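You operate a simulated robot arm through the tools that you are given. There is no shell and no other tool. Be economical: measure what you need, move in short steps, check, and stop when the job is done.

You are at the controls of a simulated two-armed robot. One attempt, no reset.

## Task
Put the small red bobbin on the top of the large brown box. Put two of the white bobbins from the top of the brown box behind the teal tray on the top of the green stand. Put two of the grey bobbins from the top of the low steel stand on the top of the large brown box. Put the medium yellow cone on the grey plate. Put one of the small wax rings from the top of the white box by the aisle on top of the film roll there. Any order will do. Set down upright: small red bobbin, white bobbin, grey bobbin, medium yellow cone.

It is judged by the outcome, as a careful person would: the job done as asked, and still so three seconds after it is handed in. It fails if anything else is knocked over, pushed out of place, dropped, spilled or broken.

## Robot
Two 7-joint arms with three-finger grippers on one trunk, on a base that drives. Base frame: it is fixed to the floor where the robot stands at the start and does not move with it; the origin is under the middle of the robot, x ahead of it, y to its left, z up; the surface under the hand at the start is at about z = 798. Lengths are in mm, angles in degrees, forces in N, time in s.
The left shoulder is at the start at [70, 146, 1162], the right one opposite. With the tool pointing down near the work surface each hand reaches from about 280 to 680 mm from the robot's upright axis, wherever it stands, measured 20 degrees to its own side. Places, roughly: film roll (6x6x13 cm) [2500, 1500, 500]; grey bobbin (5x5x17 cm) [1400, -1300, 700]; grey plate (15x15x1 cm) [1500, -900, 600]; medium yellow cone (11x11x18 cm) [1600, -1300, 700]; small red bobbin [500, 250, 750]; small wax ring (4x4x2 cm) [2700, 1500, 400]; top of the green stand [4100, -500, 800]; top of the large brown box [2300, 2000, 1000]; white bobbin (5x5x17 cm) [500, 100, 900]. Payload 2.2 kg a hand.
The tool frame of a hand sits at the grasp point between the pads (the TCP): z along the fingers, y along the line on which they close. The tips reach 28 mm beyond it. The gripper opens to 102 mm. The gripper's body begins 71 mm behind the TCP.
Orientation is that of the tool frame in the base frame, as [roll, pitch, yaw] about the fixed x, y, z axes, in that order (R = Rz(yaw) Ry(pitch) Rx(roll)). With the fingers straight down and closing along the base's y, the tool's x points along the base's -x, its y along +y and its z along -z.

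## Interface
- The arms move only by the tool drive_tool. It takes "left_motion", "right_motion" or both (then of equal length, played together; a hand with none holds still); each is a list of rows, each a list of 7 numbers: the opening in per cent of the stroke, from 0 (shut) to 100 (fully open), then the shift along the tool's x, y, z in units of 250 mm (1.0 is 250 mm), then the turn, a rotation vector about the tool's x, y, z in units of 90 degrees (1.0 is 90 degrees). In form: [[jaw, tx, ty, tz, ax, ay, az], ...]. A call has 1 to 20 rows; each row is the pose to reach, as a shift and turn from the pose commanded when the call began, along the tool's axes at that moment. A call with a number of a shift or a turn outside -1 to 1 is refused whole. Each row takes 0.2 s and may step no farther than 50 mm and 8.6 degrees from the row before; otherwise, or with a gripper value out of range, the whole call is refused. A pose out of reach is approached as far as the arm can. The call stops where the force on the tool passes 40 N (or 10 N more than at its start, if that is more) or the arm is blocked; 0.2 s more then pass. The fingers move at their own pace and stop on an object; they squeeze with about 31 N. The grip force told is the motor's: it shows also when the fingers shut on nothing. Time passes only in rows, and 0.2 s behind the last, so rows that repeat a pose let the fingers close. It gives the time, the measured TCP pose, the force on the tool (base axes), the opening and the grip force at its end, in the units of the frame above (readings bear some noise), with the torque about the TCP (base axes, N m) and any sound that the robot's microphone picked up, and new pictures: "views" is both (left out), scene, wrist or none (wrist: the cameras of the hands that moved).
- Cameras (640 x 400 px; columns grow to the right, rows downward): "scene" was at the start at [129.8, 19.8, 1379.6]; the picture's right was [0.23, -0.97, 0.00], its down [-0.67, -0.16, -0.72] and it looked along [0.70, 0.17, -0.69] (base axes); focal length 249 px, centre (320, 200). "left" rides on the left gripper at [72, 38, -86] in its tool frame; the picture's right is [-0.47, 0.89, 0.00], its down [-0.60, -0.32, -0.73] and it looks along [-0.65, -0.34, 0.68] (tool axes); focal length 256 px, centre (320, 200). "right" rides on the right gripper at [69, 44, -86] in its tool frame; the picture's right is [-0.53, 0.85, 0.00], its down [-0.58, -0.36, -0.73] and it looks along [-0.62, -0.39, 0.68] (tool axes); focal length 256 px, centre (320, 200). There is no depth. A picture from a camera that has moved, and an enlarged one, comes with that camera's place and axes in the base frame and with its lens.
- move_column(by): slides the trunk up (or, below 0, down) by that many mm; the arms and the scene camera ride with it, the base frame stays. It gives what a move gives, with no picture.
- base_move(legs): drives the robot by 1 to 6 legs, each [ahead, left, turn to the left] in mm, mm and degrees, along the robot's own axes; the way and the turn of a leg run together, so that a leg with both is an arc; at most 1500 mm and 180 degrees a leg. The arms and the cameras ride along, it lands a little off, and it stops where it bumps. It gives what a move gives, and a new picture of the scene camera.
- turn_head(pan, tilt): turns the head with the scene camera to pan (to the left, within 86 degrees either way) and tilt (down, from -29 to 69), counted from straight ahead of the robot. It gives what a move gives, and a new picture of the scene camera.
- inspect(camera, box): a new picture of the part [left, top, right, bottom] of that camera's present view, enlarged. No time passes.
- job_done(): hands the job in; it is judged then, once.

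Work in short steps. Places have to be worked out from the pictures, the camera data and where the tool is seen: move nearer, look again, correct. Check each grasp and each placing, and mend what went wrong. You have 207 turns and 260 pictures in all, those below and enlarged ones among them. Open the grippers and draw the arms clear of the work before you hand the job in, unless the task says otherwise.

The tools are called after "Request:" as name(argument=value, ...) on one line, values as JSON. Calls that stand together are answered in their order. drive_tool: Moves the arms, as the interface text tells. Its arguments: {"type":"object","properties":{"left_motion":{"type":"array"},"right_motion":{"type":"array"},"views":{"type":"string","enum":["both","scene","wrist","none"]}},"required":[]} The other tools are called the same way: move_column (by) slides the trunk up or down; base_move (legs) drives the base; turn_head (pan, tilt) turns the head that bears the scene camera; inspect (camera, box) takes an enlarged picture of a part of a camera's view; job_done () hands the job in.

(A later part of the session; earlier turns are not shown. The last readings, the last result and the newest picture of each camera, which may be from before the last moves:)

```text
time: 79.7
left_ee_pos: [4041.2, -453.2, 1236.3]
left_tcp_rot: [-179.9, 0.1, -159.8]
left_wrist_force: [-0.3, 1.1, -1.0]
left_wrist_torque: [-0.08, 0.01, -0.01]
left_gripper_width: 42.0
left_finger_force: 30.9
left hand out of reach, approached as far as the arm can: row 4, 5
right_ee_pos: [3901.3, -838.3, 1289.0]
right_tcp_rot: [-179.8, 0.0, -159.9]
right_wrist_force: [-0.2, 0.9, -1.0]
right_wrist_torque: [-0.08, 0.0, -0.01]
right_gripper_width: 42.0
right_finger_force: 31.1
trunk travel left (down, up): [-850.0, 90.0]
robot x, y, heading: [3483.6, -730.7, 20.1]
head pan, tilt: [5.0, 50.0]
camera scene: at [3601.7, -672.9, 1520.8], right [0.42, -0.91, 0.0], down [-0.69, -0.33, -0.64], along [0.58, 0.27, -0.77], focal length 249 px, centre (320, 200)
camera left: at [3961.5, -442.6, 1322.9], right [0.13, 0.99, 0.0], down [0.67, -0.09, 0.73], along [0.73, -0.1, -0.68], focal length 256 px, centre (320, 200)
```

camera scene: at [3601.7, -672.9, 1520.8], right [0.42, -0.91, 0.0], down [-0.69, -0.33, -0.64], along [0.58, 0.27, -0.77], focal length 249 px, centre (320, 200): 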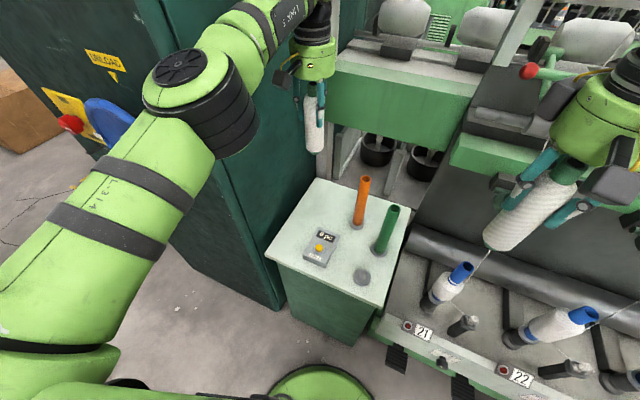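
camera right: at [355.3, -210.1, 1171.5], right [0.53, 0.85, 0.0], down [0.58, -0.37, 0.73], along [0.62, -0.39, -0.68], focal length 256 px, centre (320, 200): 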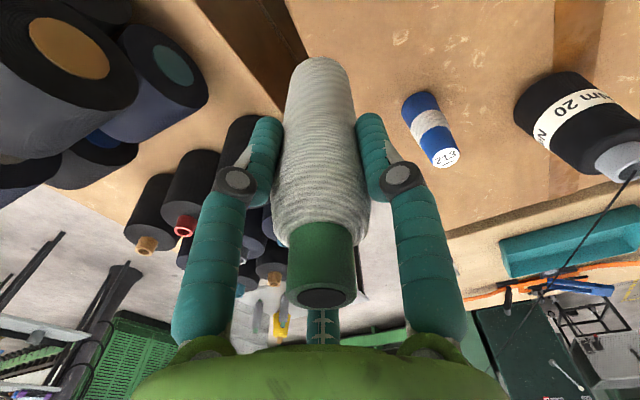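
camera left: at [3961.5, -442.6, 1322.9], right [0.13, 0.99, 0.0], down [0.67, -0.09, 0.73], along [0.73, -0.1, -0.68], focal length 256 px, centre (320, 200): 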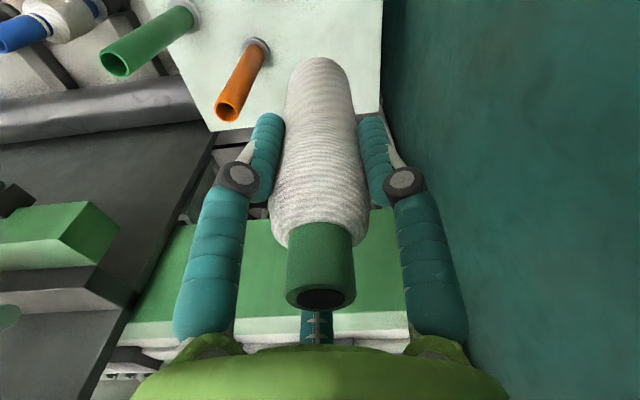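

TCP is at (4041,-453), which is good ground behind the counter, 25 mm clear. I lower the trunk 150 and then the left hand most of the rest.

Request:
move_column(by=-150)

Request:
drive_tool(left_motion=[[0, 0, 0, 0.18, 0, 0, 0], [0, 0, 0, 0.36, 0, 0, 0], [0, 0, 0, 0.5, 0, 0, 0], [0, 0, 0, 0.56, 0, 0, 0], [0, 0, 0, 0.56, 0, 0, 0]], views="both")

```text
time: 81.4
left_ee_pos: [4043.6, -457.4, 1086.7]
left_tcp_rot: [-180.0, 0.1, -159.9]
left_wrist_force: [0.4, 1.2, 0.0]
left_wrist_torque: [-0.01, -0.04, 0.01]
left_gripper_width: 42.1
left_finger_force: 30.7
right_ee_pos: [3901.6, -842.3, 1137.6]
right_tcp_rot: [-179.9, 0.0, -159.9]
right_wrist_force: [-0.1, -0.2, -1.6]
right_wrist_torque: [-0.01, -0.01, 0.01]
right_gripper_width: 42.1
right_finger_force: 30.7
trunk travel left (down, up): [-700.0, 240.0]
robot x, y, heading: [3486.8, -727.3, 20.0]
head pan, tilt: [5.0, 50.0]
```

```text
time: 82.6
left_ee_pos: [4044.3, -459.3, 946.9]
left_tcp_rot: [-180.0, 0.2, -159.9]
left_wrist_force: [-0.3, -0.5, -0.5]
left_wrist_torque: [0.0, 0.0, -0.01]
left_gripper_width: 42.4
left_finger_force: 30.9
right_ee_pos: [3901.8, -841.9, 1137.0]
right_tcp_rot: [-180.0, 0.0, -160.0]
right_wrist_force: [-0.1, 0.6, -1.4]
right_wrist_torque: [0.0, 0.04, -0.02]
right_gripper_width: 42.3
right_finger_force: 31.1
trunk travel left (down, up): [-700.0, 240.0]
robot x, y, heading: [3484.0, -726.9, 20.0]
head pan, tilt: [5.0, 50.0]
camera scene: at [3602.6, -677.5, 1370.9], right [0.42, -0.91, 0.0], down [-0.69, -0.32, -0.64], along [0.58, 0.27, -0.77], focal length 249 px, centre (320, 200)
camera left: at [3962.4, -448.1, 1033.2], right [0.13, 0.99, 0.0], down [0.68, -0.09, 0.73], along [0.73, -0.1, -0.68], focal length 256 px, centre (320, 200)
```

scene: 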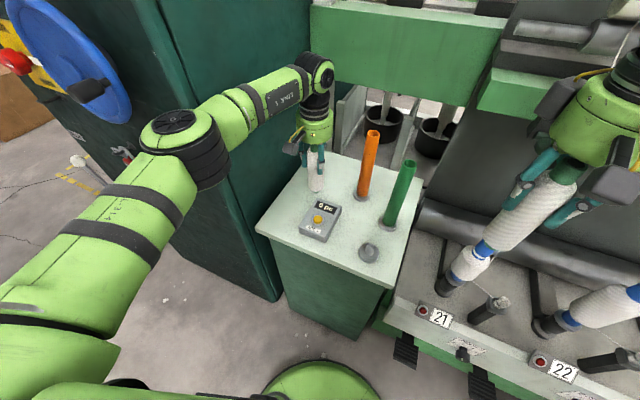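
left: 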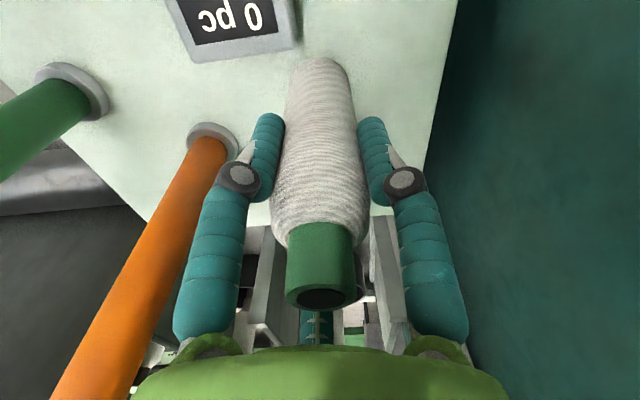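

About 30 mm to go. I lower slowly in small steps until contact.

Request:
drive_tool(left_motion=[[0, 0, 0, 0.04, 0, 0, 0], [0, 0, 0, 0.08, 0, 0, 0], [0, 0, 0, 0.1, 0, 0, 0], [0, 0, 0, 0.112, 0, 0, 0], [0, 0, 0, 0.12, 0, 0, 0], [0, 0, 0, 0.124, 0, 0, 0]], views="wrist")

```text
time: 84.0
left_ee_pos: [4042.8, -458.4, 917.6]
left_tcp_rot: [180.0, 0.0, -159.8]
left_wrist_force: [0.5, 0.9, 3.5]
left_wrist_torque: [0.11, 0.01, -0.01]
left_gripper_width: 42.1
left_finger_force: 30.7
right_ee_pos: [3901.4, -842.4, 1138.0]
right_tcp_rot: [180.0, 0.0, -159.9]
right_wrist_force: [1.3, 0.2, -0.9]
right_wrist_torque: [0.01, 0.01, 0.02]
right_gripper_width: 42.3
right_finger_force: 30.2
trunk travel left (down, up): [-700.0, 240.0]
robot x, y, heading: [3485.7, -723.8, 20.3]
head pan, tilt: [5.0, 50.0]
camera left: at [3962.3, -447.3, 1002.9], right [0.13, 0.99, 0.0], down [0.67, -0.09, 0.73], along [0.73, -0.1, -0.68], focal length 256 px, centre (320, 200)
```

left: 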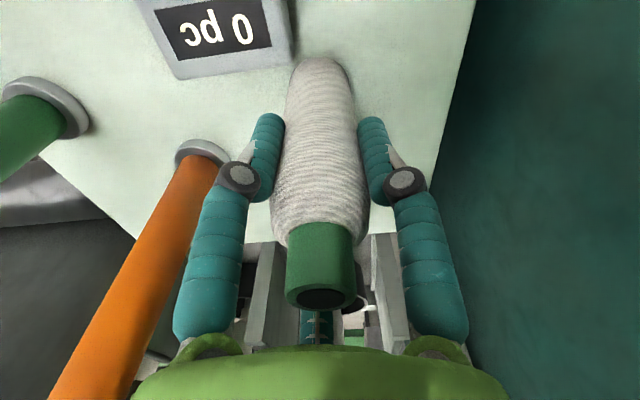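

Contact is felt (+4 N). I open the fingers partway, then rise.

Request:
drive_tool(left_motion=[[0, 0, 0, 0.004, 0, 0, 0], [60, 0, 0, 0.004, 0, 0, 0], [80, 0, 0, 0.004, 0, 0, 0], [80, 0, 0, 0.0, 0, 0, 0], [80, 0, 0, -0.15, 0, 0, 0], [80, 0, 0, -0.33, 0, 0, 0], [80, 0, 0, -0.5, 0, 0, 0], [80, 0, 0, -0.65, 0, 0, 0]], views="both")

```text
time: 85.8
left_ee_pos: [4041.6, -460.9, 1079.0]
left_tcp_rot: [179.9, 0.1, -159.9]
left_wrist_force: [0.0, -0.3, 0.7]
left_wrist_torque: [-0.03, -0.04, 0.0]
left_gripper_width: 82.0
left_finger_force: 0.0
right_ee_pos: [3902.0, -844.0, 1136.9]
right_tcp_rot: [179.8, 0.1, -160.0]
right_wrist_force: [0.3, 0.3, -1.2]
right_wrist_torque: [0.02, 0.02, 0.02]
right_gripper_width: 42.0
right_finger_force: 30.9
trunk travel left (down, up): [-700.0, 240.0]
robot x, y, heading: [3485.8, -733.1, 20.3]
head pan, tilt: [5.0, 50.0]
camera scene: at [3601.8, -678.8, 1371.0], right [0.42, -0.91, 0.0], down [-0.69, -0.32, -0.64], along [0.58, 0.27, -0.77], focal length 249 px, centre (320, 200)
camera left: at [3961.4, -449.0, 1166.0], right [0.13, 0.99, 0.0], down [0.67, -0.09, 0.73], along [0.73, -0.1, -0.68], focal length 256 px, centre (320, 200)
```

scene: 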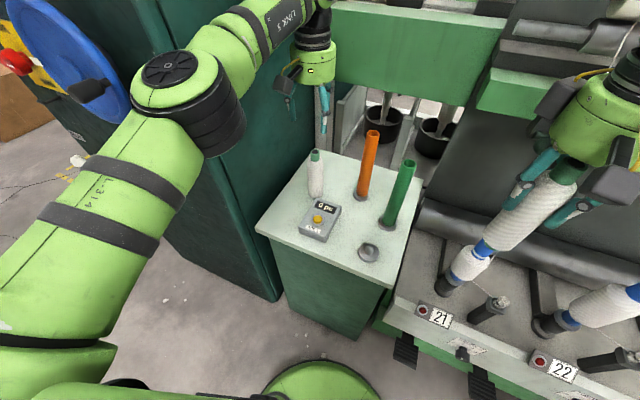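
left: 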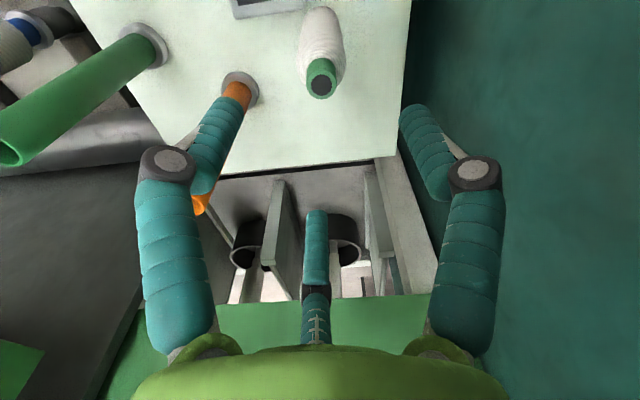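

White one stands upright at P1. For the second, the strip left of the counter is 115 mm wide, so P2 = (3915,-418). I retract the left hand and shift the base left 294.

Request:
drive_tool(left_motion=[[80, 0.17, 0, 0, 0, 0, 0], [80, 0.34, 0, 0, 0, 0, 0], [80, 0.51, 0, 0, 0, 0, 0], [80, 0.67, 0.1, 0, 0, 0, 0], [80, 0.8, 0.2, 0, 0, 0, 0]], views="none")

Request:
base_move(legs=[[9, 294, 0]])

```text
time: 87.0
left_ee_pos: [3837.2, -480.9, 1080.7]
left_tcp_rot: [-179.9, 0.1, -159.8]
left_wrist_force: [0.2, -0.2, -0.8]
left_wrist_torque: [0.0, 0.02, 0.04]
left_gripper_width: 81.6
left_finger_force: 0.0
right_ee_pos: [3900.4, -840.6, 1137.9]
right_tcp_rot: [180.0, 0.1, -159.9]
right_wrist_force: [-0.1, -0.4, -0.5]
right_wrist_torque: [-0.02, 0.02, 0.0]
right_gripper_width: 42.0
right_finger_force: 31.5
trunk travel left (down, up): [-700.0, 240.0]
robot x, y, heading: [3488.5, -728.9, 19.9]
head pan, tilt: [5.0, 50.0]
```

```text
time: 88.6
left_ee_pos: [3777.2, -297.7, 1077.3]
left_tcp_rot: [-179.1, 0.0, -161.9]
left_wrist_force: [-0.2, 0.4, -0.4]
left_wrist_torque: [-0.03, 0.0, -0.01]
left_gripper_width: 81.8
left_finger_force: 0.0
right_ee_pos: [3838.1, -651.6, 1136.3]
right_tcp_rot: [-179.9, 0.0, -159.9]
right_wrist_force: [0.2, 1.4, -0.9]
right_wrist_torque: [-0.04, -0.01, -0.02]
right_gripper_width: 42.2
right_finger_force: 30.8
trunk travel left (down, up): [-700.0, 240.0]
robot x, y, heading: [3422.8, -538.2, 19.8]
head pan, tilt: [5.0, 50.0]
stopped in leg 1: the force on the tool passed its limit at 79 N (the readings are from after the stop); the commanded pose is now the measured one
camera scene: at [3540.0, -486.4, 1370.8], right [0.42, -0.91, 0.0], down [-0.69, -0.32, -0.64], along [0.58, 0.27, -0.77], focal length 249 px, centre (320, 200)
```

scene: 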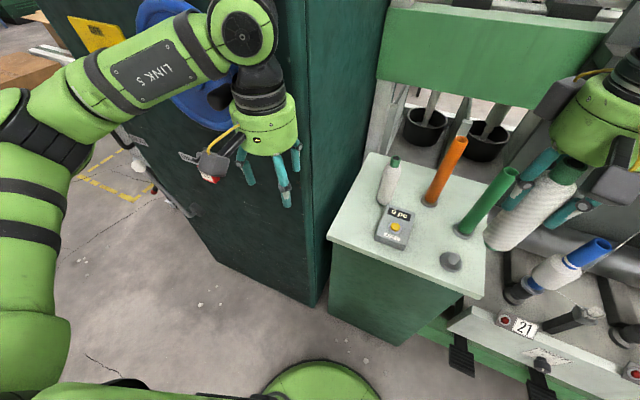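

The left hand touched the blue handwheel on the cabinet. I back away and then tuck the left hand closer in.

Request:
base_move(legs=[[-120, -40, 0]])

Request:
turn_head(pan=15, tilt=35)

```text
time: 89.9
left_ee_pos: [3679.3, -377.6, 1079.0]
left_tcp_rot: [-179.1, 0.0, -161.8]
left_wrist_force: [0.4, -0.7, 1.1]
left_wrist_torque: [-0.03, 0.04, 0.0]
left_gripper_width: 81.7
left_finger_force: 0.1
right_ee_pos: [3741.0, -731.4, 1136.9]
right_tcp_rot: [180.0, -0.1, -159.9]
right_wrist_force: [0.0, -0.6, -1.3]
right_wrist_torque: [-0.03, 0.01, 0.0]
right_gripper_width: 42.2
right_finger_force: 31.0
trunk travel left (down, up): [-700.0, 240.0]
robot x, y, heading: [3323.2, -621.0, 20.2]
head pan, tilt: [5.0, 50.0]
camera scene: at [3441.8, -566.1, 1370.7], right [0.42, -0.91, 0.0], down [-0.7, -0.32, -0.64], along [0.58, 0.27, -0.77], focal length 249 px, centre (320, 200)
```

scene: 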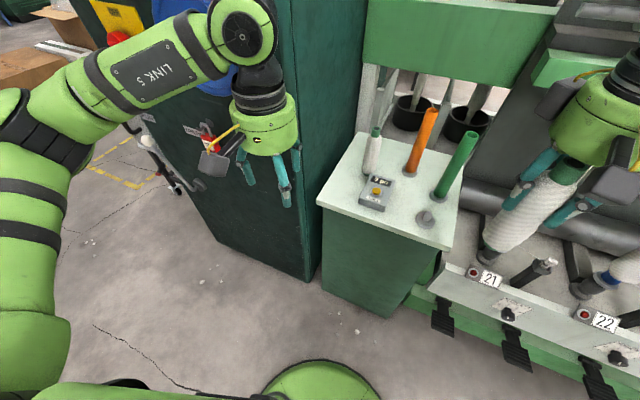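

```text
time: 90.7
left_ee_pos: [3678.2, -378.9, 1077.5]
left_tcp_rot: [-179.1, 0.1, -161.7]
left_wrist_force: [0.5, -0.3, -0.1]
left_wrist_torque: [-0.02, -0.01, 0.01]
left_gripper_width: 81.4
left_finger_force: 0.1
right_ee_pos: [3738.7, -733.0, 1137.5]
right_tcp_rot: [-179.9, 0.0, -159.9]
right_wrist_force: [0.4, -0.4, -1.1]
right_wrist_torque: [0.0, -0.02, -0.02]
right_gripper_width: 42.1
right_finger_force: 31.3
trunk travel left (down, up): [-700.0, 240.0]
robot x, y, heading: [3322.8, -619.8, 20.1]
head pan, tilt: [15.0, 35.0]
camera scene: at [3442.1, -550.2, 1392.7], right [0.57, -0.82, 0.0], down [-0.47, -0.33, -0.82], along [0.67, 0.47, -0.57], focal length 249 px, centre (320, 200)
```

scene: 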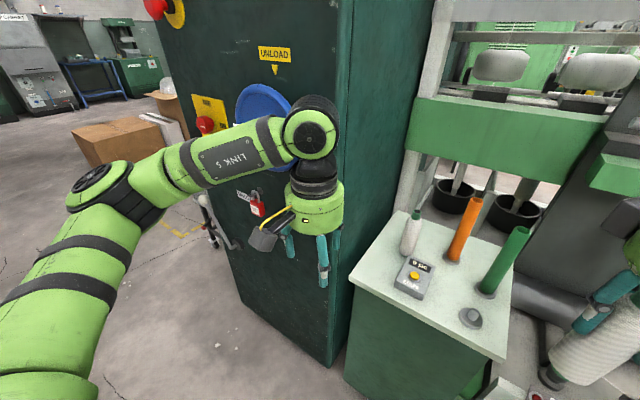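

Nothing seems disturbed. I keep the base further back (robot ≈ (3300,-482)) and use a longer right-arm reach; left hand tucked a little more.

Request:
base_move(legs=[[25, 138, 0]])

Request:
drive_tool(right_motion=[[0, -0.17, 0.06, 0, 0, 0, 0], [0, -0.34, 0.13, 0, 0, 0, 0], [0, -0.5, 0.2, 0, 0, 0, 0], [0, -0.66, 0.26, 0, 0, 0, 0], [0, -0.82, 0.33, 0, 0, 0, 0], [0, -0.97, 0.39, 0, 0, 0, 0], [0, -0.97, 0.39, 0, 0, 0, 0]], views="both")

```text
time: 92.0
left_ee_pos: [3654.9, -244.0, 1078.1]
left_tcp_rot: [-179.3, 0.2, -161.9]
left_wrist_force: [-0.9, -0.4, 0.0]
left_wrist_torque: [0.0, -0.02, -0.05]
left_gripper_width: 81.7
left_finger_force: 0.0
right_ee_pos: [3715.4, -598.5, 1137.9]
right_tcp_rot: [179.9, 0.0, -160.0]
right_wrist_force: [0.3, -0.1, -0.9]
right_wrist_torque: [0.01, 0.0, -0.02]
right_gripper_width: 42.2
right_finger_force: 30.9
trunk travel left (down, up): [-700.0, 240.0]
robot x, y, heading: [3298.8, -481.8, 19.8]
head pan, tilt: [15.0, 35.0]
camera scene: at [3419.5, -414.1, 1392.7], right [0.57, -0.82, 0.0], down [-0.47, -0.33, -0.82], along [0.67, 0.47, -0.57], focal length 249 px, centre (320, 200)
```

scene: 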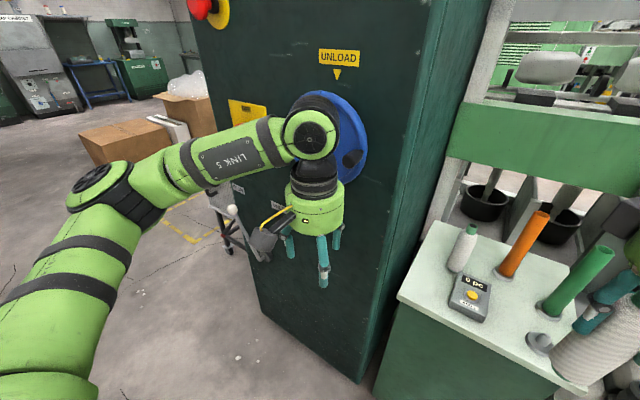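

```text
time: 93.6
left_ee_pos: [3654.5, -241.7, 1079.2]
left_tcp_rot: [-179.3, 0.2, -162.0]
left_wrist_force: [0.0, -0.4, 0.8]
left_wrist_torque: [0.01, 0.01, 0.02]
left_gripper_width: 81.8
left_finger_force: 0.1
right_ee_pos: [3911.7, -422.4, 1136.0]
right_tcp_rot: [180.0, 0.1, -159.9]
right_wrist_force: [-0.3, -0.9, -0.6]
right_wrist_torque: [0.05, 0.0, 0.02]
right_gripper_width: 42.4
right_finger_force: 31.1
trunk travel left (down, up): [-700.0, 240.0]
robot x, y, heading: [3300.7, -481.4, 19.8]
head pan, tilt: [15.0, 35.0]
camera scene: at [3418.9, -413.2, 1392.7], right [0.57, -0.82, 0.0], down [-0.47, -0.33, -0.82], along [0.67, 0.47, -0.57], focal length 249 px, centre (320, 200)
camera right: at [3831.0, -403.9, 1221.3], right [0.21, 0.98, 0.0], down [0.67, -0.15, 0.73], along [0.72, -0.15, -0.68], focal length 256 px, centre (320, 200)
```

scene: 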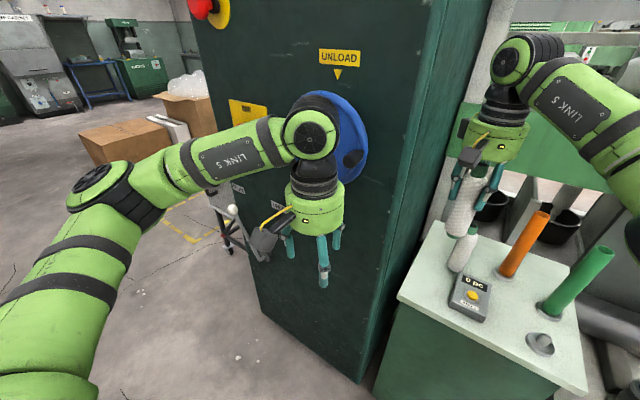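
right: 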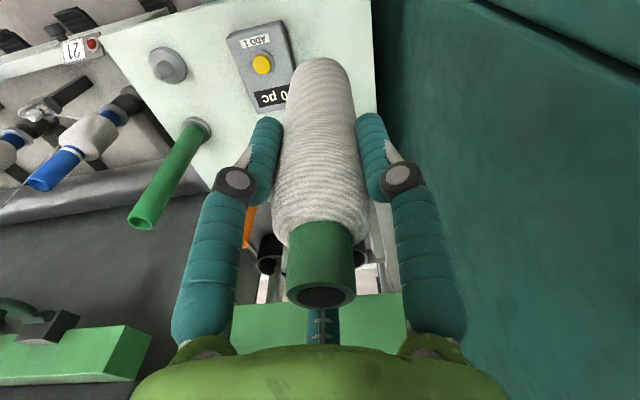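

I shift 10 mm to the left to centre between counter and edge, and lower to near z 940.

Request:
drive_tool(right_motion=[[0, -0.014, 0.038, 0.18, 0, 0, 0], [0, -0.014, 0.038, 0.36, 0, 0, 0], [0, -0.014, 0.038, 0.54, 0, 0, 0], [0, -0.014, 0.038, 0.7, 0, 0, 0], [0, -0.014, 0.038, 0.78, 0, 0, 0], [0, -0.014, 0.038, 0.78, 0, 0, 0]], views="both")

```text
time: 95.0
left_ee_pos: [3654.9, -241.8, 1078.2]
left_tcp_rot: [-179.1, 0.2, -161.9]
left_wrist_force: [0.6, -0.7, -0.3]
left_wrist_torque: [-0.02, -0.02, -0.01]
left_gripper_width: 81.7
left_finger_force: 0.0
right_ee_pos: [3910.0, -410.4, 941.7]
right_tcp_rot: [179.9, 0.0, -160.0]
right_wrist_force: [0.1, 0.3, -1.4]
right_wrist_torque: [-0.02, 0.0, -0.01]
right_gripper_width: 42.2
right_finger_force: 31.1
trunk travel left (down, up): [-700.0, 240.0]
robot x, y, heading: [3298.9, -482.2, 20.0]
head pan, tilt: [15.0, 35.0]
camera scene: at [3418.9, -411.6, 1392.7], right [0.57, -0.82, 0.0], down [-0.47, -0.33, -0.82], along [0.67, 0.47, -0.57], focal length 249 px, centre (320, 200)
camera right: at [3830.6, -392.8, 1025.9], right [0.21, 0.98, 0.0], down [0.67, -0.15, 0.73], along [0.71, -0.16, -0.68], focal length 256 px, centre (320, 200)
```

scene: 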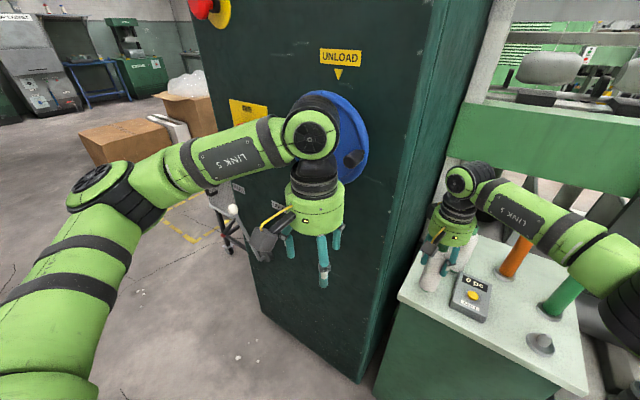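
right: 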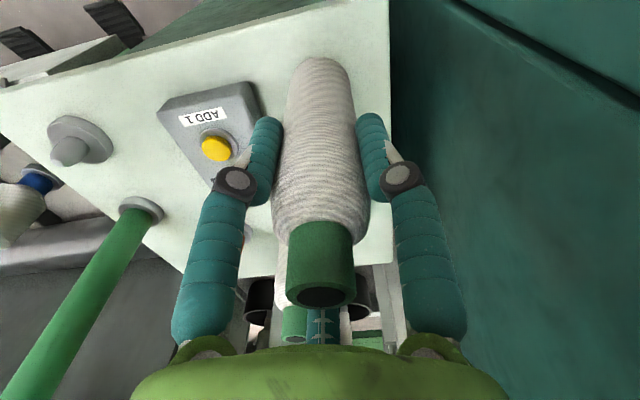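

Good alignment. I lower the final 25 mm slowly.

Request:
drive_tool(right_motion=[[0, 0, 0, 0.04, 0, 0, 0], [0, 0, 0, 0.07, 0, 0, 0], [0, 0, 0, 0.085, 0, 0, 0], [0, 0, 0, 0.095, 0, 0, 0], [0, 0, 0, 0.1, 0, 0, 0], [0, 0, 0, 0.104, 0, 0, 0]], views="none")

```text
time: 96.4
left_ee_pos: [3654.3, -242.4, 1077.7]
left_tcp_rot: [-179.2, 0.1, -161.8]
left_wrist_force: [-0.3, 0.9, 1.0]
left_wrist_torque: [0.02, 0.03, 0.0]
left_gripper_width: 81.7
left_finger_force: 0.0
right_ee_pos: [3910.1, -410.3, 917.2]
right_tcp_rot: [-179.9, 0.1, -160.0]
right_wrist_force: [0.4, -1.1, 5.3]
right_wrist_torque: [-0.07, -0.08, -0.02]
right_gripper_width: 42.1
right_finger_force: 31.3
trunk travel left (down, up): [-700.0, 240.0]
robot x, y, heading: [3303.1, -480.2, 19.5]
head pan, tilt: [15.0, 35.0]
```

Contact. I open partway and rise clear.

Request:
drive_tool(right_motion=[[0, 0, 0, 0.004, 0, 0, 0], [60, 0, 0, 0.004, 0, 0, 0], [75, 0, 0, 0.004, 0, 0, 0], [75, 0, 0, 0.0, 0, 0, 0], [75, 0, 0, -0.15, 0, 0, 0], [75, 0, 0, -0.33, 0, 0, 0], [75, 0, 0, -0.5, 0, 0, 0], [75, 0, 0, -0.68, 0, 0, 0], [75, 0.17, 0, -0.86, 0, 0, 0], [75, 0.34, 0, -0.9, 0, 0, 0], [75, 0.5, -0.1, -0.9, 0, 0, 0], [75, 0.66, -0.2, -0.9, 0, 0, 0]], views="scene")

```text
refused: row 9 steps farther than a row can; nothing moved
```

Request:
drive_tool(right_motion=[[0, 0, 0, 0.004, 0, 0, 0], [60, 0, 0, 0.004, 0, 0, 0], [75, 0, 0, 0.004, 0, 0, 0], [75, 0, 0, 0.0, 0, 0, 0], [75, 0, 0, -0.15, 0, 0, 0], [75, 0, 0, -0.33, 0, 0, 0], [75, 0, 0, -0.5, 0, 0, 0], [75, 0, 0, -0.68, 0, 0, 0], [75, 0, 0, -0.86, 0, 0, 0], [75, 0.17, 0, -0.9, 0, 0, 0], [75, 0.34, -0.05, -0.9, 0, 0, 0], [75, 0.5, -0.15, -0.9, 0, 0, 0], [75, 0.66, -0.24, -0.9, 0, 0, 0]], views="scene")

```text
time: 99.2
left_ee_pos: [3653.4, -242.9, 1078.5]
left_tcp_rot: [-179.2, 0.2, -162.0]
left_wrist_force: [0.7, -0.8, -0.8]
left_wrist_torque: [0.01, -0.03, -0.03]
left_gripper_width: 81.4
left_finger_force: 0.0
right_ee_pos: [3773.7, -526.6, 1141.9]
right_tcp_rot: [179.9, 0.1, -160.1]
right_wrist_force: [-0.8, 0.2, 0.2]
right_wrist_torque: [0.01, -0.01, 0.03]
right_gripper_width: 76.4
right_finger_force: 0.1
trunk travel left (down, up): [-700.0, 240.0]
robot x, y, heading: [3299.7, -477.3, 20.0]
head pan, tilt: [15.0, 35.0]
camera scene: at [3417.3, -414.6, 1393.0], right [0.57, -0.82, 0.0], down [-0.47, -0.33, -0.82], along [0.67, 0.47, -0.57], focal length 249 px, centre (320, 200)
```

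scene: 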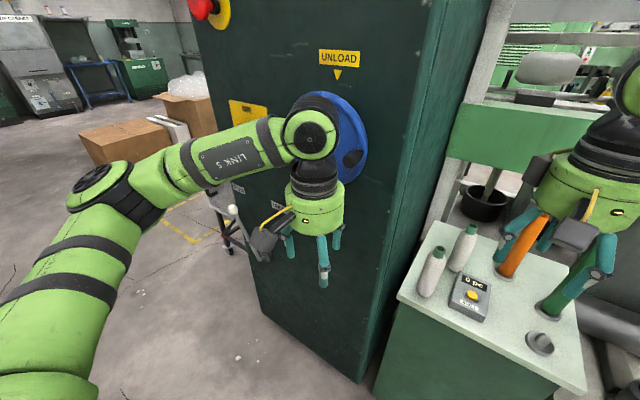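

Both white bobbins stand upright on the green stand. I back off, turn round and head for the steel stand from the aisle side.

Request:
base_move(legs=[[-500, 0, 0], [0, 0, 160], [380, 450, 0]])

Request:
turn_head(pan=0, tilt=42)

```text
time: 111.6
left_ee_pos: [2014.4, -1176.3, 1079.1]
left_tcp_rot: [-179.2, 0.1, -3.7]
left_wrist_force: [-0.1, 0.3, -0.4]
left_wrist_torque: [0.04, 0.04, 0.0]
left_gripper_width: 81.5
left_finger_force: 0.1
right_ee_pos: [2005.0, -869.6, 1141.1]
right_tcp_rot: [180.0, 0.0, -1.7]
right_wrist_force: [-0.3, -1.1, 0.8]
right_wrist_torque: [0.02, 0.0, 0.03]
right_gripper_width: 76.6
right_finger_force: 0.1
trunk travel left (down, up): [-700.0, 240.0]
robot x, y, heading: [2430.9, -1084.8, 178.2]
head pan, tilt: [15.0, 35.0]
camera scene: at [2295.3, -1102.9, 1392.7], right [-0.23, 0.97, 0.0], down [0.56, 0.13, -0.82], along [-0.8, -0.19, -0.57], focal length 249 px, centre (320, 200)
```

scene: 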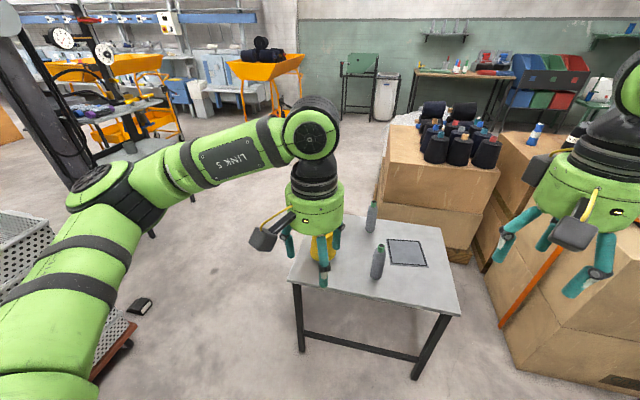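

```text
time: 112.3
left_ee_pos: [2013.6, -1176.9, 1077.3]
left_tcp_rot: [-179.0, 0.0, -3.6]
left_wrist_force: [0.5, 0.2, -0.6]
left_wrist_torque: [-0.01, 0.0, -0.01]
left_gripper_width: 81.5
left_finger_force: 0.1
right_ee_pos: [2003.5, -870.3, 1140.5]
right_tcp_rot: [180.0, 0.0, -1.7]
right_wrist_force: [0.4, -0.5, -0.8]
right_wrist_torque: [-0.01, -0.01, 0.0]
right_gripper_width: 76.6
right_finger_force: 0.1
trunk travel left (down, up): [-700.0, 240.0]
robot x, y, heading: [2431.6, -1090.7, 178.0]
head pan, tilt: [0.0, 42.0]
camera scene: at [2296.7, -1081.0, 1382.2], right [0.03, 1.0, 0.0], down [0.67, -0.02, -0.74], along [-0.74, 0.02, -0.67], focal length 249 px, centre (320, 200)
```

scene: 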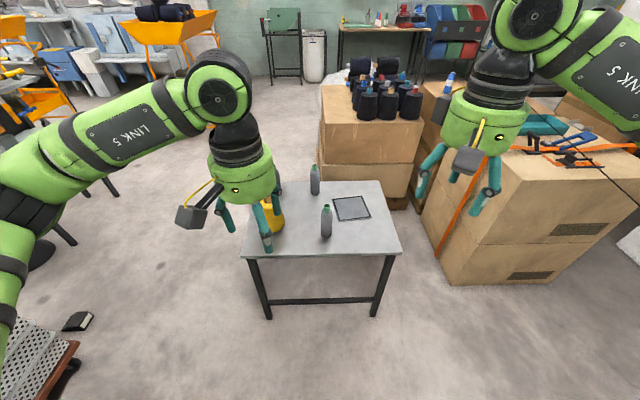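

The plate is near (1501,-921), grey bobbins near (1652,-1041) and (1382,-1081), cone near (1606,-1256). I drive 330 nearer, lower the trunk by 200 and look.

Request:
base_move(legs=[[330, 0, 1.8]])

Request:
move_column(by=-200)

Request:
drive_tool(left_motion=[[100, -0.15, 0.05, 0, 0, 0, 0], [100, -0.25, 0.1, 0, 0, 0, 0]], views="both")

```text
time: 114.5
left_ee_pos: [1688.7, -1186.5, 1078.4]
left_tcp_rot: [-179.1, 0.1, -1.6]
left_wrist_force: [0.7, 0.6, -0.2]
left_wrist_torque: [-0.04, 0.0, -0.03]
left_gripper_width: 81.6
left_finger_force: 0.0
right_ee_pos: [1669.9, -881.1, 1141.4]
right_tcp_rot: [-180.0, 0.0, 0.3]
right_wrist_force: [-1.6, -0.2, 0.2]
right_wrist_torque: [-0.05, 0.03, -0.02]
right_gripper_width: 76.4
right_finger_force: 0.0
trunk travel left (down, up): [-700.0, 240.0]
robot x, y, heading: [2102.0, -1080.8, -179.8]
head pan, tilt: [0.0, 42.0]
camera scene: at [1969.4, -1080.7, 1382.3], right [0.0, 1.0, 0.0], down [0.67, 0.0, -0.74], along [-0.74, 0.0, -0.67], focal length 249 px, centre (320, 200)
```

scene: 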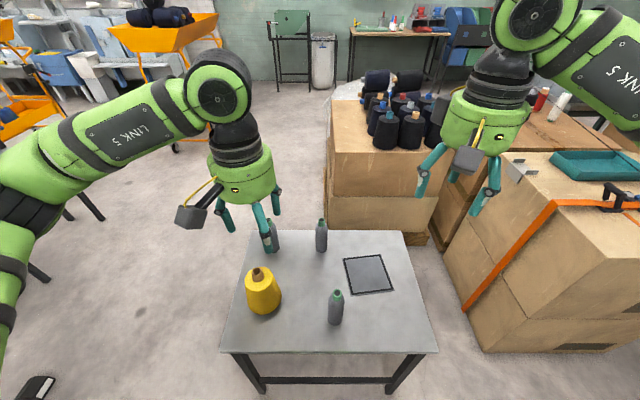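

```text
time: 116.7
left_ee_pos: [1687.4, -1186.2, 879.2]
left_tcp_rot: [-179.2, 0.1, -1.7]
left_wrist_force: [0.4, 0.1, 0.8]
left_wrist_torque: [0.0, 0.01, -0.01]
left_gripper_width: 81.6
left_finger_force: 0.1
right_ee_pos: [1668.7, -880.0, 941.3]
right_tcp_rot: [180.0, 0.0, 0.2]
right_wrist_force: [0.7, -0.6, 0.2]
right_wrist_torque: [-0.03, 0.04, 0.0]
right_gripper_width: 76.5
right_finger_force: 0.1
trunk travel left (down, up): [-500.0, 440.0]
robot x, y, heading: [2104.2, -1081.6, -179.6]
head pan, tilt: [0.0, 42.0]
```

```text
time: 117.3
left_ee_pos: [1626.2, -1209.9, 878.4]
left_tcp_rot: [-179.1, 0.0, -1.8]
left_wrist_force: [0.1, -0.7, -0.2]
left_wrist_torque: [0.01, -0.02, 0.03]
left_gripper_width: 102.2
left_finger_force: 0.1
right_ee_pos: [1669.8, -880.0, 941.6]
right_tcp_rot: [179.9, -0.1, 0.3]
right_wrist_force: [-0.7, -0.5, -0.1]
right_wrist_torque: [0.0, -0.03, -0.02]
right_gripper_width: 76.6
right_finger_force: 0.0
trunk travel left (down, up): [-500.0, 440.0]
robot x, y, heading: [2101.9, -1077.5, -179.7]
head pan, tilt: [0.0, 42.0]
camera scene: at [1968.2, -1080.9, 1182.2], right [0.0, 1.0, 0.0], down [0.67, 0.0, -0.74], along [-0.74, 0.0, -0.67], focal length 249 px, centre (320, 200)
camera left: at [1696.4, -1250.7, 963.5], right [-0.49, -0.87, -0.01], down [-0.59, 0.32, 0.74], along [-0.64, 0.37, -0.68], focal length 256 px, centre (320, 200)
```

scene: 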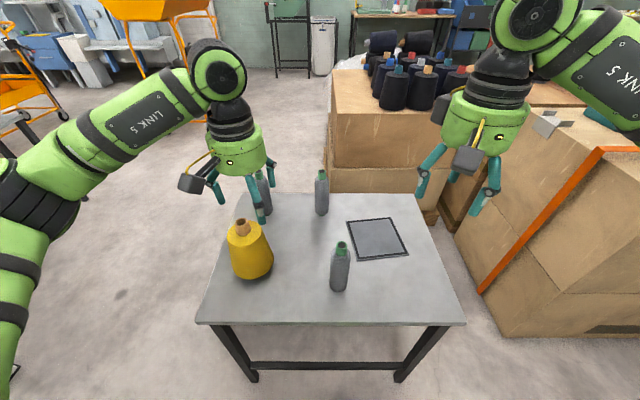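
left: 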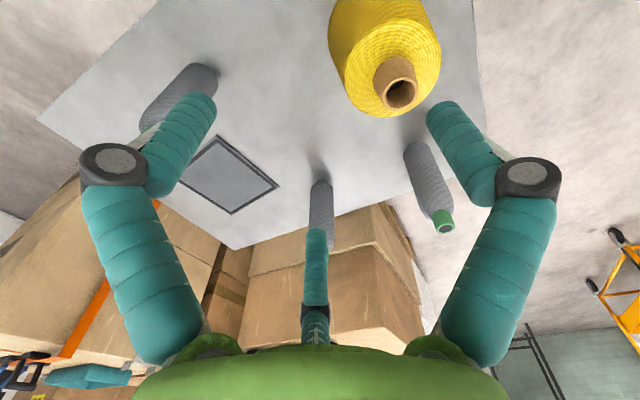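

Cone's top is at about (1597,-1257,777). I centre the left hand above it and look again.

Request:
drive_tool(left_motion=[[100, -0.06, 0.1, 0, -0.005, 0, 0], [100, -0.11, 0.192, 0, -0.01, 0, 0], [100, -0.11, 0.192, 0.1, -0.01, 0, 0]], views="both")

```text
time: 118.1
left_ee_pos: [1595.9, -1255.6, 850.9]
left_tcp_rot: [179.9, 0.0, -1.7]
left_wrist_force: [1.0, -0.6, -0.1]
left_wrist_torque: [0.01, -0.03, 0.01]
left_gripper_width: 101.7
left_finger_force: 0.0
right_ee_pos: [1668.2, -880.2, 941.8]
right_tcp_rot: [-179.9, 0.0, 0.4]
right_wrist_force: [0.2, 0.4, 0.2]
right_wrist_torque: [0.01, -0.07, -0.03]
right_gripper_width: 76.7
right_finger_force: 0.1
trunk travel left (down, up): [-500.0, 440.0]
robot x, y, heading: [2101.4, -1081.7, -179.6]
head pan, tilt: [0.0, 42.0]
camera scene: at [1967.7, -1080.9, 1182.1], right [0.0, 1.0, 0.0], down [0.67, 0.0, -0.74], along [-0.74, 0.0, -0.67], focal length 249 px, centre (320, 200)
camera left: at [1667.3, -1295.7, 937.3], right [-0.49, -0.87, 0.0], down [-0.59, 0.34, 0.73], along [-0.64, 0.36, -0.68], focal length 256 px, centre (320, 200)
```

scene: 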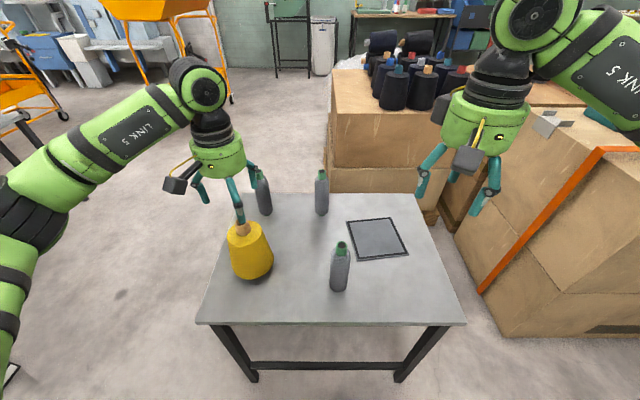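
left: 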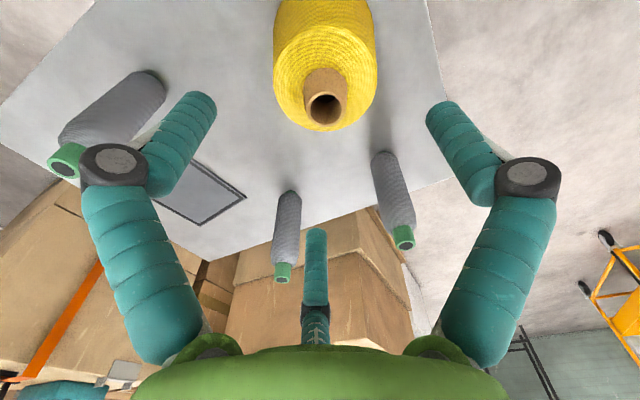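

Well centred (within 3 mm). I descend to z ≈ 727 and close.

Request:
drive_tool(left_motion=[[100, -0.006, 0.01, 0.15, 0, 0, 0], [100, -0.006, 0.01, 0.3, 0, 0, 0], [100, -0.006, 0.01, 0.42, 0, 0, 0], [100, -0.006, 0.01, 0.495, 0, 0, 0], [0, -0.006, 0.01, 0.495, 0, 0, 0], [0, -0.006, 0.01, 0.495, 0, 0, 0], [0, -0.006, 0.01, 0.495, 0, 0, 0]], views="both")

```text
time: 119.7
left_ee_pos: [1594.2, -1258.0, 728.5]
left_tcp_rot: [-180.0, 0.4, -1.6]
left_wrist_force: [-5.9, 1.1, 8.1]
left_wrist_torque: [-0.02, 0.37, -0.04]
left_gripper_width: 87.7
left_finger_force: 30.9
right_ee_pos: [1670.0, -878.8, 941.7]
right_tcp_rot: [179.9, 0.0, 0.2]
right_wrist_force: [0.5, 0.1, -0.6]
right_wrist_torque: [-0.01, -0.01, 0.02]
right_gripper_width: 76.5
right_finger_force: 0.0
trunk travel left (down, up): [-500.0, 440.0]
robot x, y, heading: [2104.7, -1078.4, -179.4]
head pan, tilt: [0.0, 42.0]
camera scene: at [1968.4, -1080.2, 1182.2], right [0.0, 1.0, 0.0], down [0.67, 0.0, -0.74], along [-0.74, 0.0, -0.67], focal length 249 px, centre (320, 200)
camera left: at [1665.2, -1297.7, 815.2], right [-0.49, -0.87, 0.0], down [-0.59, 0.33, 0.73], along [-0.64, 0.36, -0.68], focal length 256 px, centre (320, 200)
```

scene: 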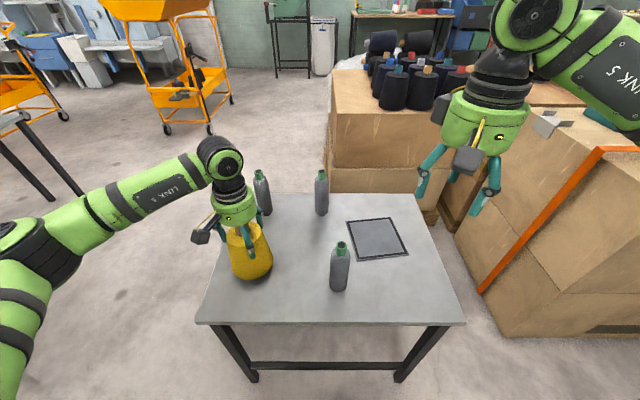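
left: 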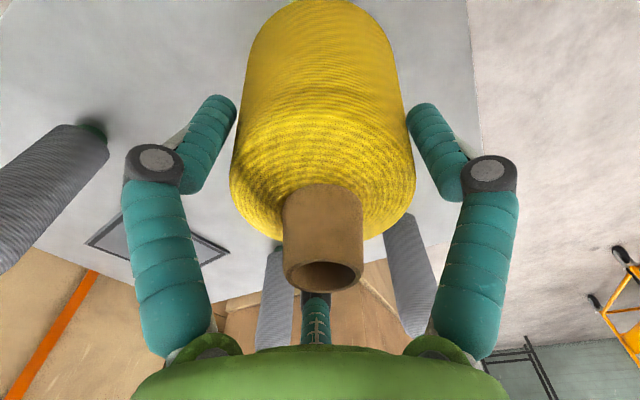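

Gripped at 88 mm. I lift with the trunk by 200 and check the hold, then shift the base toward the plate.

Request:
move_column(by=200)

Request:
base_move(legs=[[0, -300, 0]])

```text
time: 121.9
left_ee_pos: [1593.3, -1258.4, 928.0]
left_tcp_rot: [180.0, 0.0, -1.8]
left_wrist_force: [0.1, 0.6, -6.2]
left_wrist_torque: [-0.01, 0.01, -0.01]
left_gripper_width: 87.2
left_finger_force: 30.5
right_ee_pos: [1669.0, -880.6, 1140.8]
right_tcp_rot: [180.0, -0.1, 0.2]
right_wrist_force: [0.1, 0.3, 0.5]
right_wrist_torque: [-0.02, 0.01, -0.03]
right_gripper_width: 76.4
right_finger_force: 0.1
trunk travel left (down, up): [-700.0, 240.0]
robot x, y, heading: [2103.3, -1082.6, -179.8]
head pan, tilt: [0.0, 42.0]
```

```text
time: 123.9
left_ee_pos: [1592.1, -963.7, 927.2]
left_tcp_rot: [-180.0, 0.0, -1.5]
left_wrist_force: [1.0, 0.3, -5.7]
left_wrist_torque: [-0.01, -0.03, -0.01]
left_gripper_width: 87.1
left_finger_force: 31.5
right_ee_pos: [1667.3, -585.0, 1141.4]
right_tcp_rot: [180.0, 0.1, 0.5]
right_wrist_force: [-0.5, -0.1, 0.6]
right_wrist_torque: [-0.03, -0.01, -0.02]
right_gripper_width: 76.4
right_finger_force: 0.1
trunk travel left (down, up): [-700.0, 240.0]
robot x, y, heading: [2102.9, -784.6, -179.5]
head pan, tilt: [0.0, 42.0]
camera scene: at [1966.1, -785.3, 1382.0], right [-0.01, 1.0, 0.0], down [0.67, 0.01, -0.74], along [-0.74, 0.0, -0.67], focal length 249 px, centre (320, 200)
```

scene: 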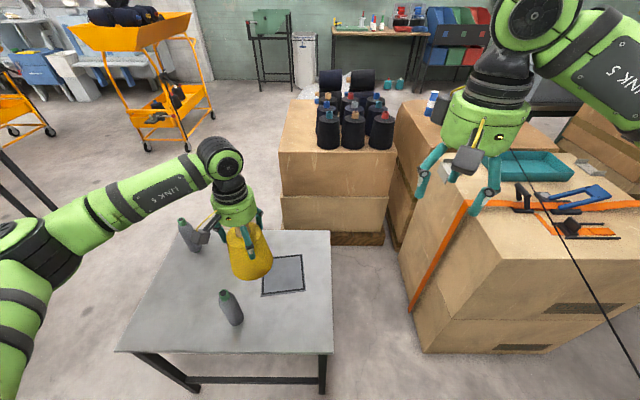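

I judge the plate's centre at (1498,-912). I move the cone above it.

Request:
drive_tool(left_motion=[[0, -0.15, -0.07, 0, 0, 0, 0], [0, -0.28, -0.14, 0, 0, 0, 0], [0, -0.38, -0.194, 0.1, 0, 0, 0], [0, -0.38, -0.194, 0.28, 0, 0, 0], [0, -0.38, -0.194, 0.4, 0, 0, 0], [0, -0.38, -0.194, 0.4, 0, 0, 0]], views="both")

```text
time: 125.3
left_ee_pos: [1499.0, -910.9, 826.7]
left_tcp_rot: [179.9, 0.0, -1.5]
left_wrist_force: [0.0, 0.1, -6.5]
left_wrist_torque: [0.0, 0.0, -0.02]
left_gripper_width: 86.7
left_finger_force: 30.9
right_ee_pos: [1666.2, -583.4, 1141.6]
right_tcp_rot: [-180.0, 0.1, 0.4]
right_wrist_force: [-0.3, 0.7, 0.1]
right_wrist_torque: [0.01, -0.03, -0.04]
right_gripper_width: 76.6
right_finger_force: 0.1
trunk travel left (down, up): [-700.0, 240.0]
robot x, y, heading: [2098.7, -783.7, -179.6]
head pan, tilt: [0.0, 42.0]
camera scene: at [1966.2, -783.6, 1382.1], right [-0.01, 1.0, 0.0], down [0.67, 0.0, -0.74], along [-0.74, 0.0, -0.67], focal length 249 px, centre (320, 200)
camera left: at [1570.6, -950.9, 913.5], right [-0.49, -0.87, 0.0], down [-0.59, 0.33, 0.73], along [-0.64, 0.36, -0.68], focal length 256 px, centre (320, 200)
```

scene: 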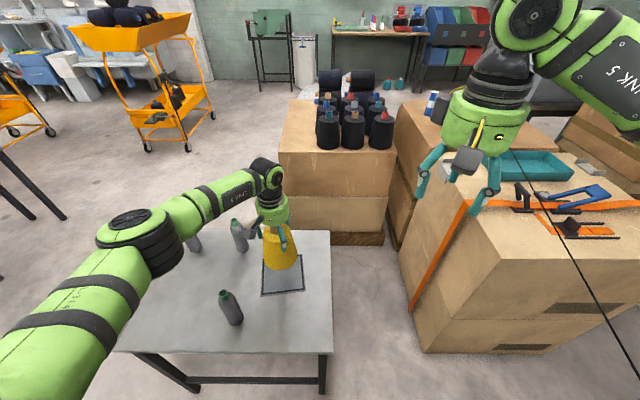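
left: 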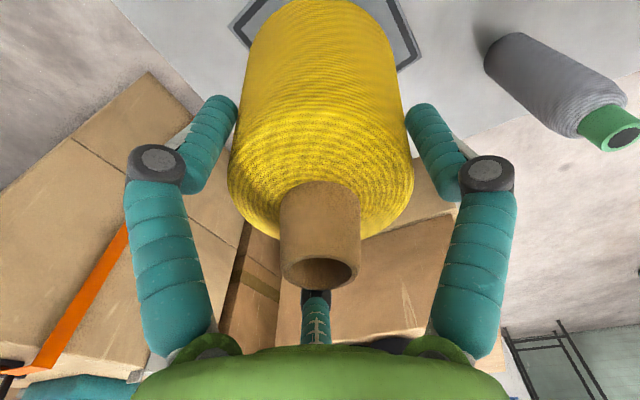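

The cone is within 5 mm of the plate's centre. Contact is due at TCP z ≈ 738; I lower to 747, then slowly.

Request:
drive_tool(left_motion=[[0, -0.01, 0.01, 0.15, 0, 0, 0], [0, -0.01, 0.01, 0.28, 0, 0, 0], [0, -0.01, 0.01, 0.32, 0, 0, 0], [0, -0.01, 0.01, 0.336, 0, 0, 0], [0, -0.01, 0.01, 0.344, 0, 0, 0], [0, -0.01, 0.01, 0.35, 0, 0, 0], [0, -0.01, 0.01, 0.354, 0, 0, 0]], views="scene")

```text
time: 126.9
left_ee_pos: [1497.2, -916.1, 740.0]
left_tcp_rot: [179.9, -0.1, -1.5]
left_wrist_force: [0.7, 0.1, -5.2]
left_wrist_torque: [0.02, -0.01, 0.01]
left_gripper_width: 86.5
left_finger_force: 31.7
right_ee_pos: [1666.5, -583.7, 1141.5]
right_tcp_rot: [-179.9, 0.0, 0.5]
right_wrist_force: [1.2, -1.0, 0.3]
right_wrist_torque: [0.03, 0.0, 0.02]
right_gripper_width: 76.5
right_finger_force: 0.2
trunk travel left (down, up): [-700.0, 240.0]
robot x, y, heading: [2096.9, -783.4, -179.5]
head pan, tilt: [0.0, 42.0]
camera scene: at [1965.8, -783.9, 1382.0], right [-0.01, 1.0, 0.0], down [0.67, 0.0, -0.74], along [-0.74, 0.0, -0.67], focal length 249 px, centre (320, 200)
```

scene: 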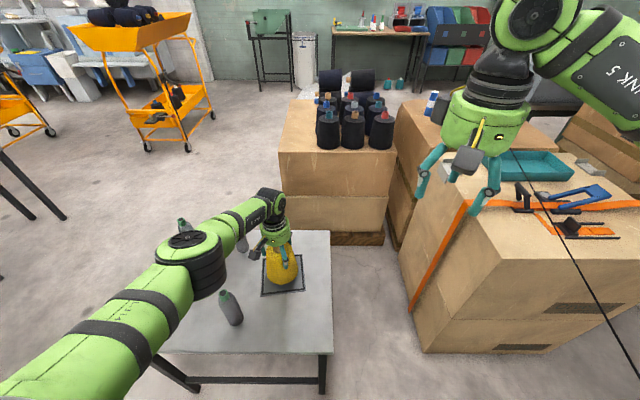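

Not yet touching. I go on down in small steps.

Request:
drive_tool(left_motion=[[0, 0, 0, 0.008, 0, 0, 0], [0, 0, 0, 0.016, 0, 0, 0], [0, 0, 0, 0.022, 0, 0, 0], [0, 0, 0, 0.022, 0, 0, 0]], views="none")

```text
time: 127.9
left_ee_pos: [1495.6, -914.2, 734.1]
left_tcp_rot: [179.9, 0.2, -1.6]
left_wrist_force: [0.5, 0.2, -1.2]
left_wrist_torque: [0.04, -0.18, 0.0]
left_gripper_width: 86.3
left_finger_force: 31.2
right_ee_pos: [1667.5, -584.6, 1142.0]
right_tcp_rot: [-179.9, 0.0, 0.4]
right_wrist_force: [0.2, -0.1, -0.4]
right_wrist_torque: [0.01, 0.01, 0.02]
right_gripper_width: 76.5
right_finger_force: 0.0
trunk travel left (down, up): [-700.0, 240.0]
robot x, y, heading: [2099.6, -784.7, -179.9]
head pan, tilt: [0.0, 42.0]
```

Contact begins. One more millimetre, then I open and rise.

Request:
drive_tool(left_motion=[[0, 0, 0, 0.006, 0, 0, 0], [100, 0, 0, 0.006, 0, 0, 0], [100, 0, 0, 0.006, 0, 0, 0], [100, 0, 0, -0.1, 0, 0, 0], [100, 0, 0, -0.25, 0, 0, 0], [100, 0, 0, -0.43, 0, 0, 0], [100, 0, 0, -0.6, 0, 0, 0]], views="both")

```text
time: 129.5
left_ee_pos: [1497.3, -926.3, 877.8]
left_tcp_rot: [-179.8, -0.6, 0.0]
left_wrist_force: [3.5, 8.9, 1.9]
left_wrist_torque: [-0.87, 0.4, -0.08]
left_gripper_width: 102.1
left_finger_force: 0.2
left hand out of reach, approached as far as the arm can: row 4, 5, 6
right_ee_pos: [1667.1, -594.4, 1143.5]
right_tcp_rot: [-179.7, 0.1, 0.7]
right_wrist_force: [-0.2, -1.8, -0.1]
right_wrist_torque: [0.16, -0.05, 0.0]
right_gripper_width: 76.4
right_finger_force: 0.0
trunk travel left (down, up): [-700.0, 240.0]
robot x, y, heading: [2102.5, -783.2, -179.8]
head pan, tilt: [0.0, 42.0]
camera scene: at [1967.5, -794.4, 1382.1], right [-0.01, 1.0, 0.01], down [0.67, 0.01, -0.74], along [-0.74, 0.0, -0.67], focal length 249 px, centre (320, 200)
camera left: at [1568.0, -964.5, 966.1], right [-0.46, -0.89, -0.01], down [-0.61, 0.31, 0.73], along [-0.64, 0.34, -0.69], focal length 256 px, centre (320, 200)
```

scene: 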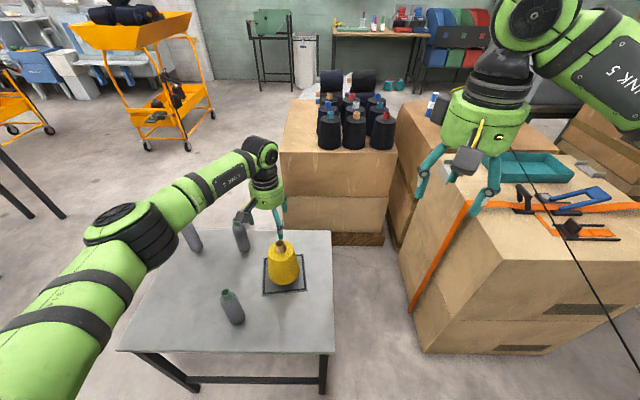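
left: 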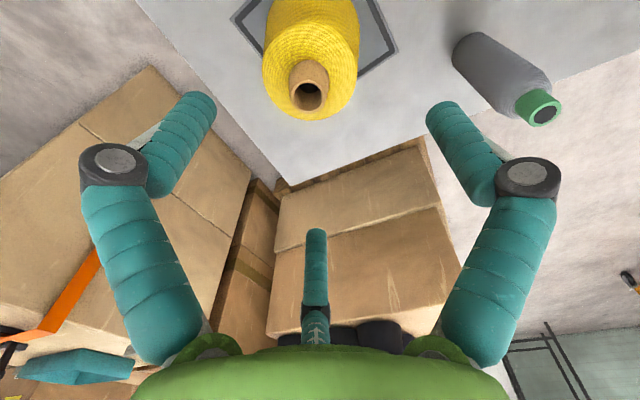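

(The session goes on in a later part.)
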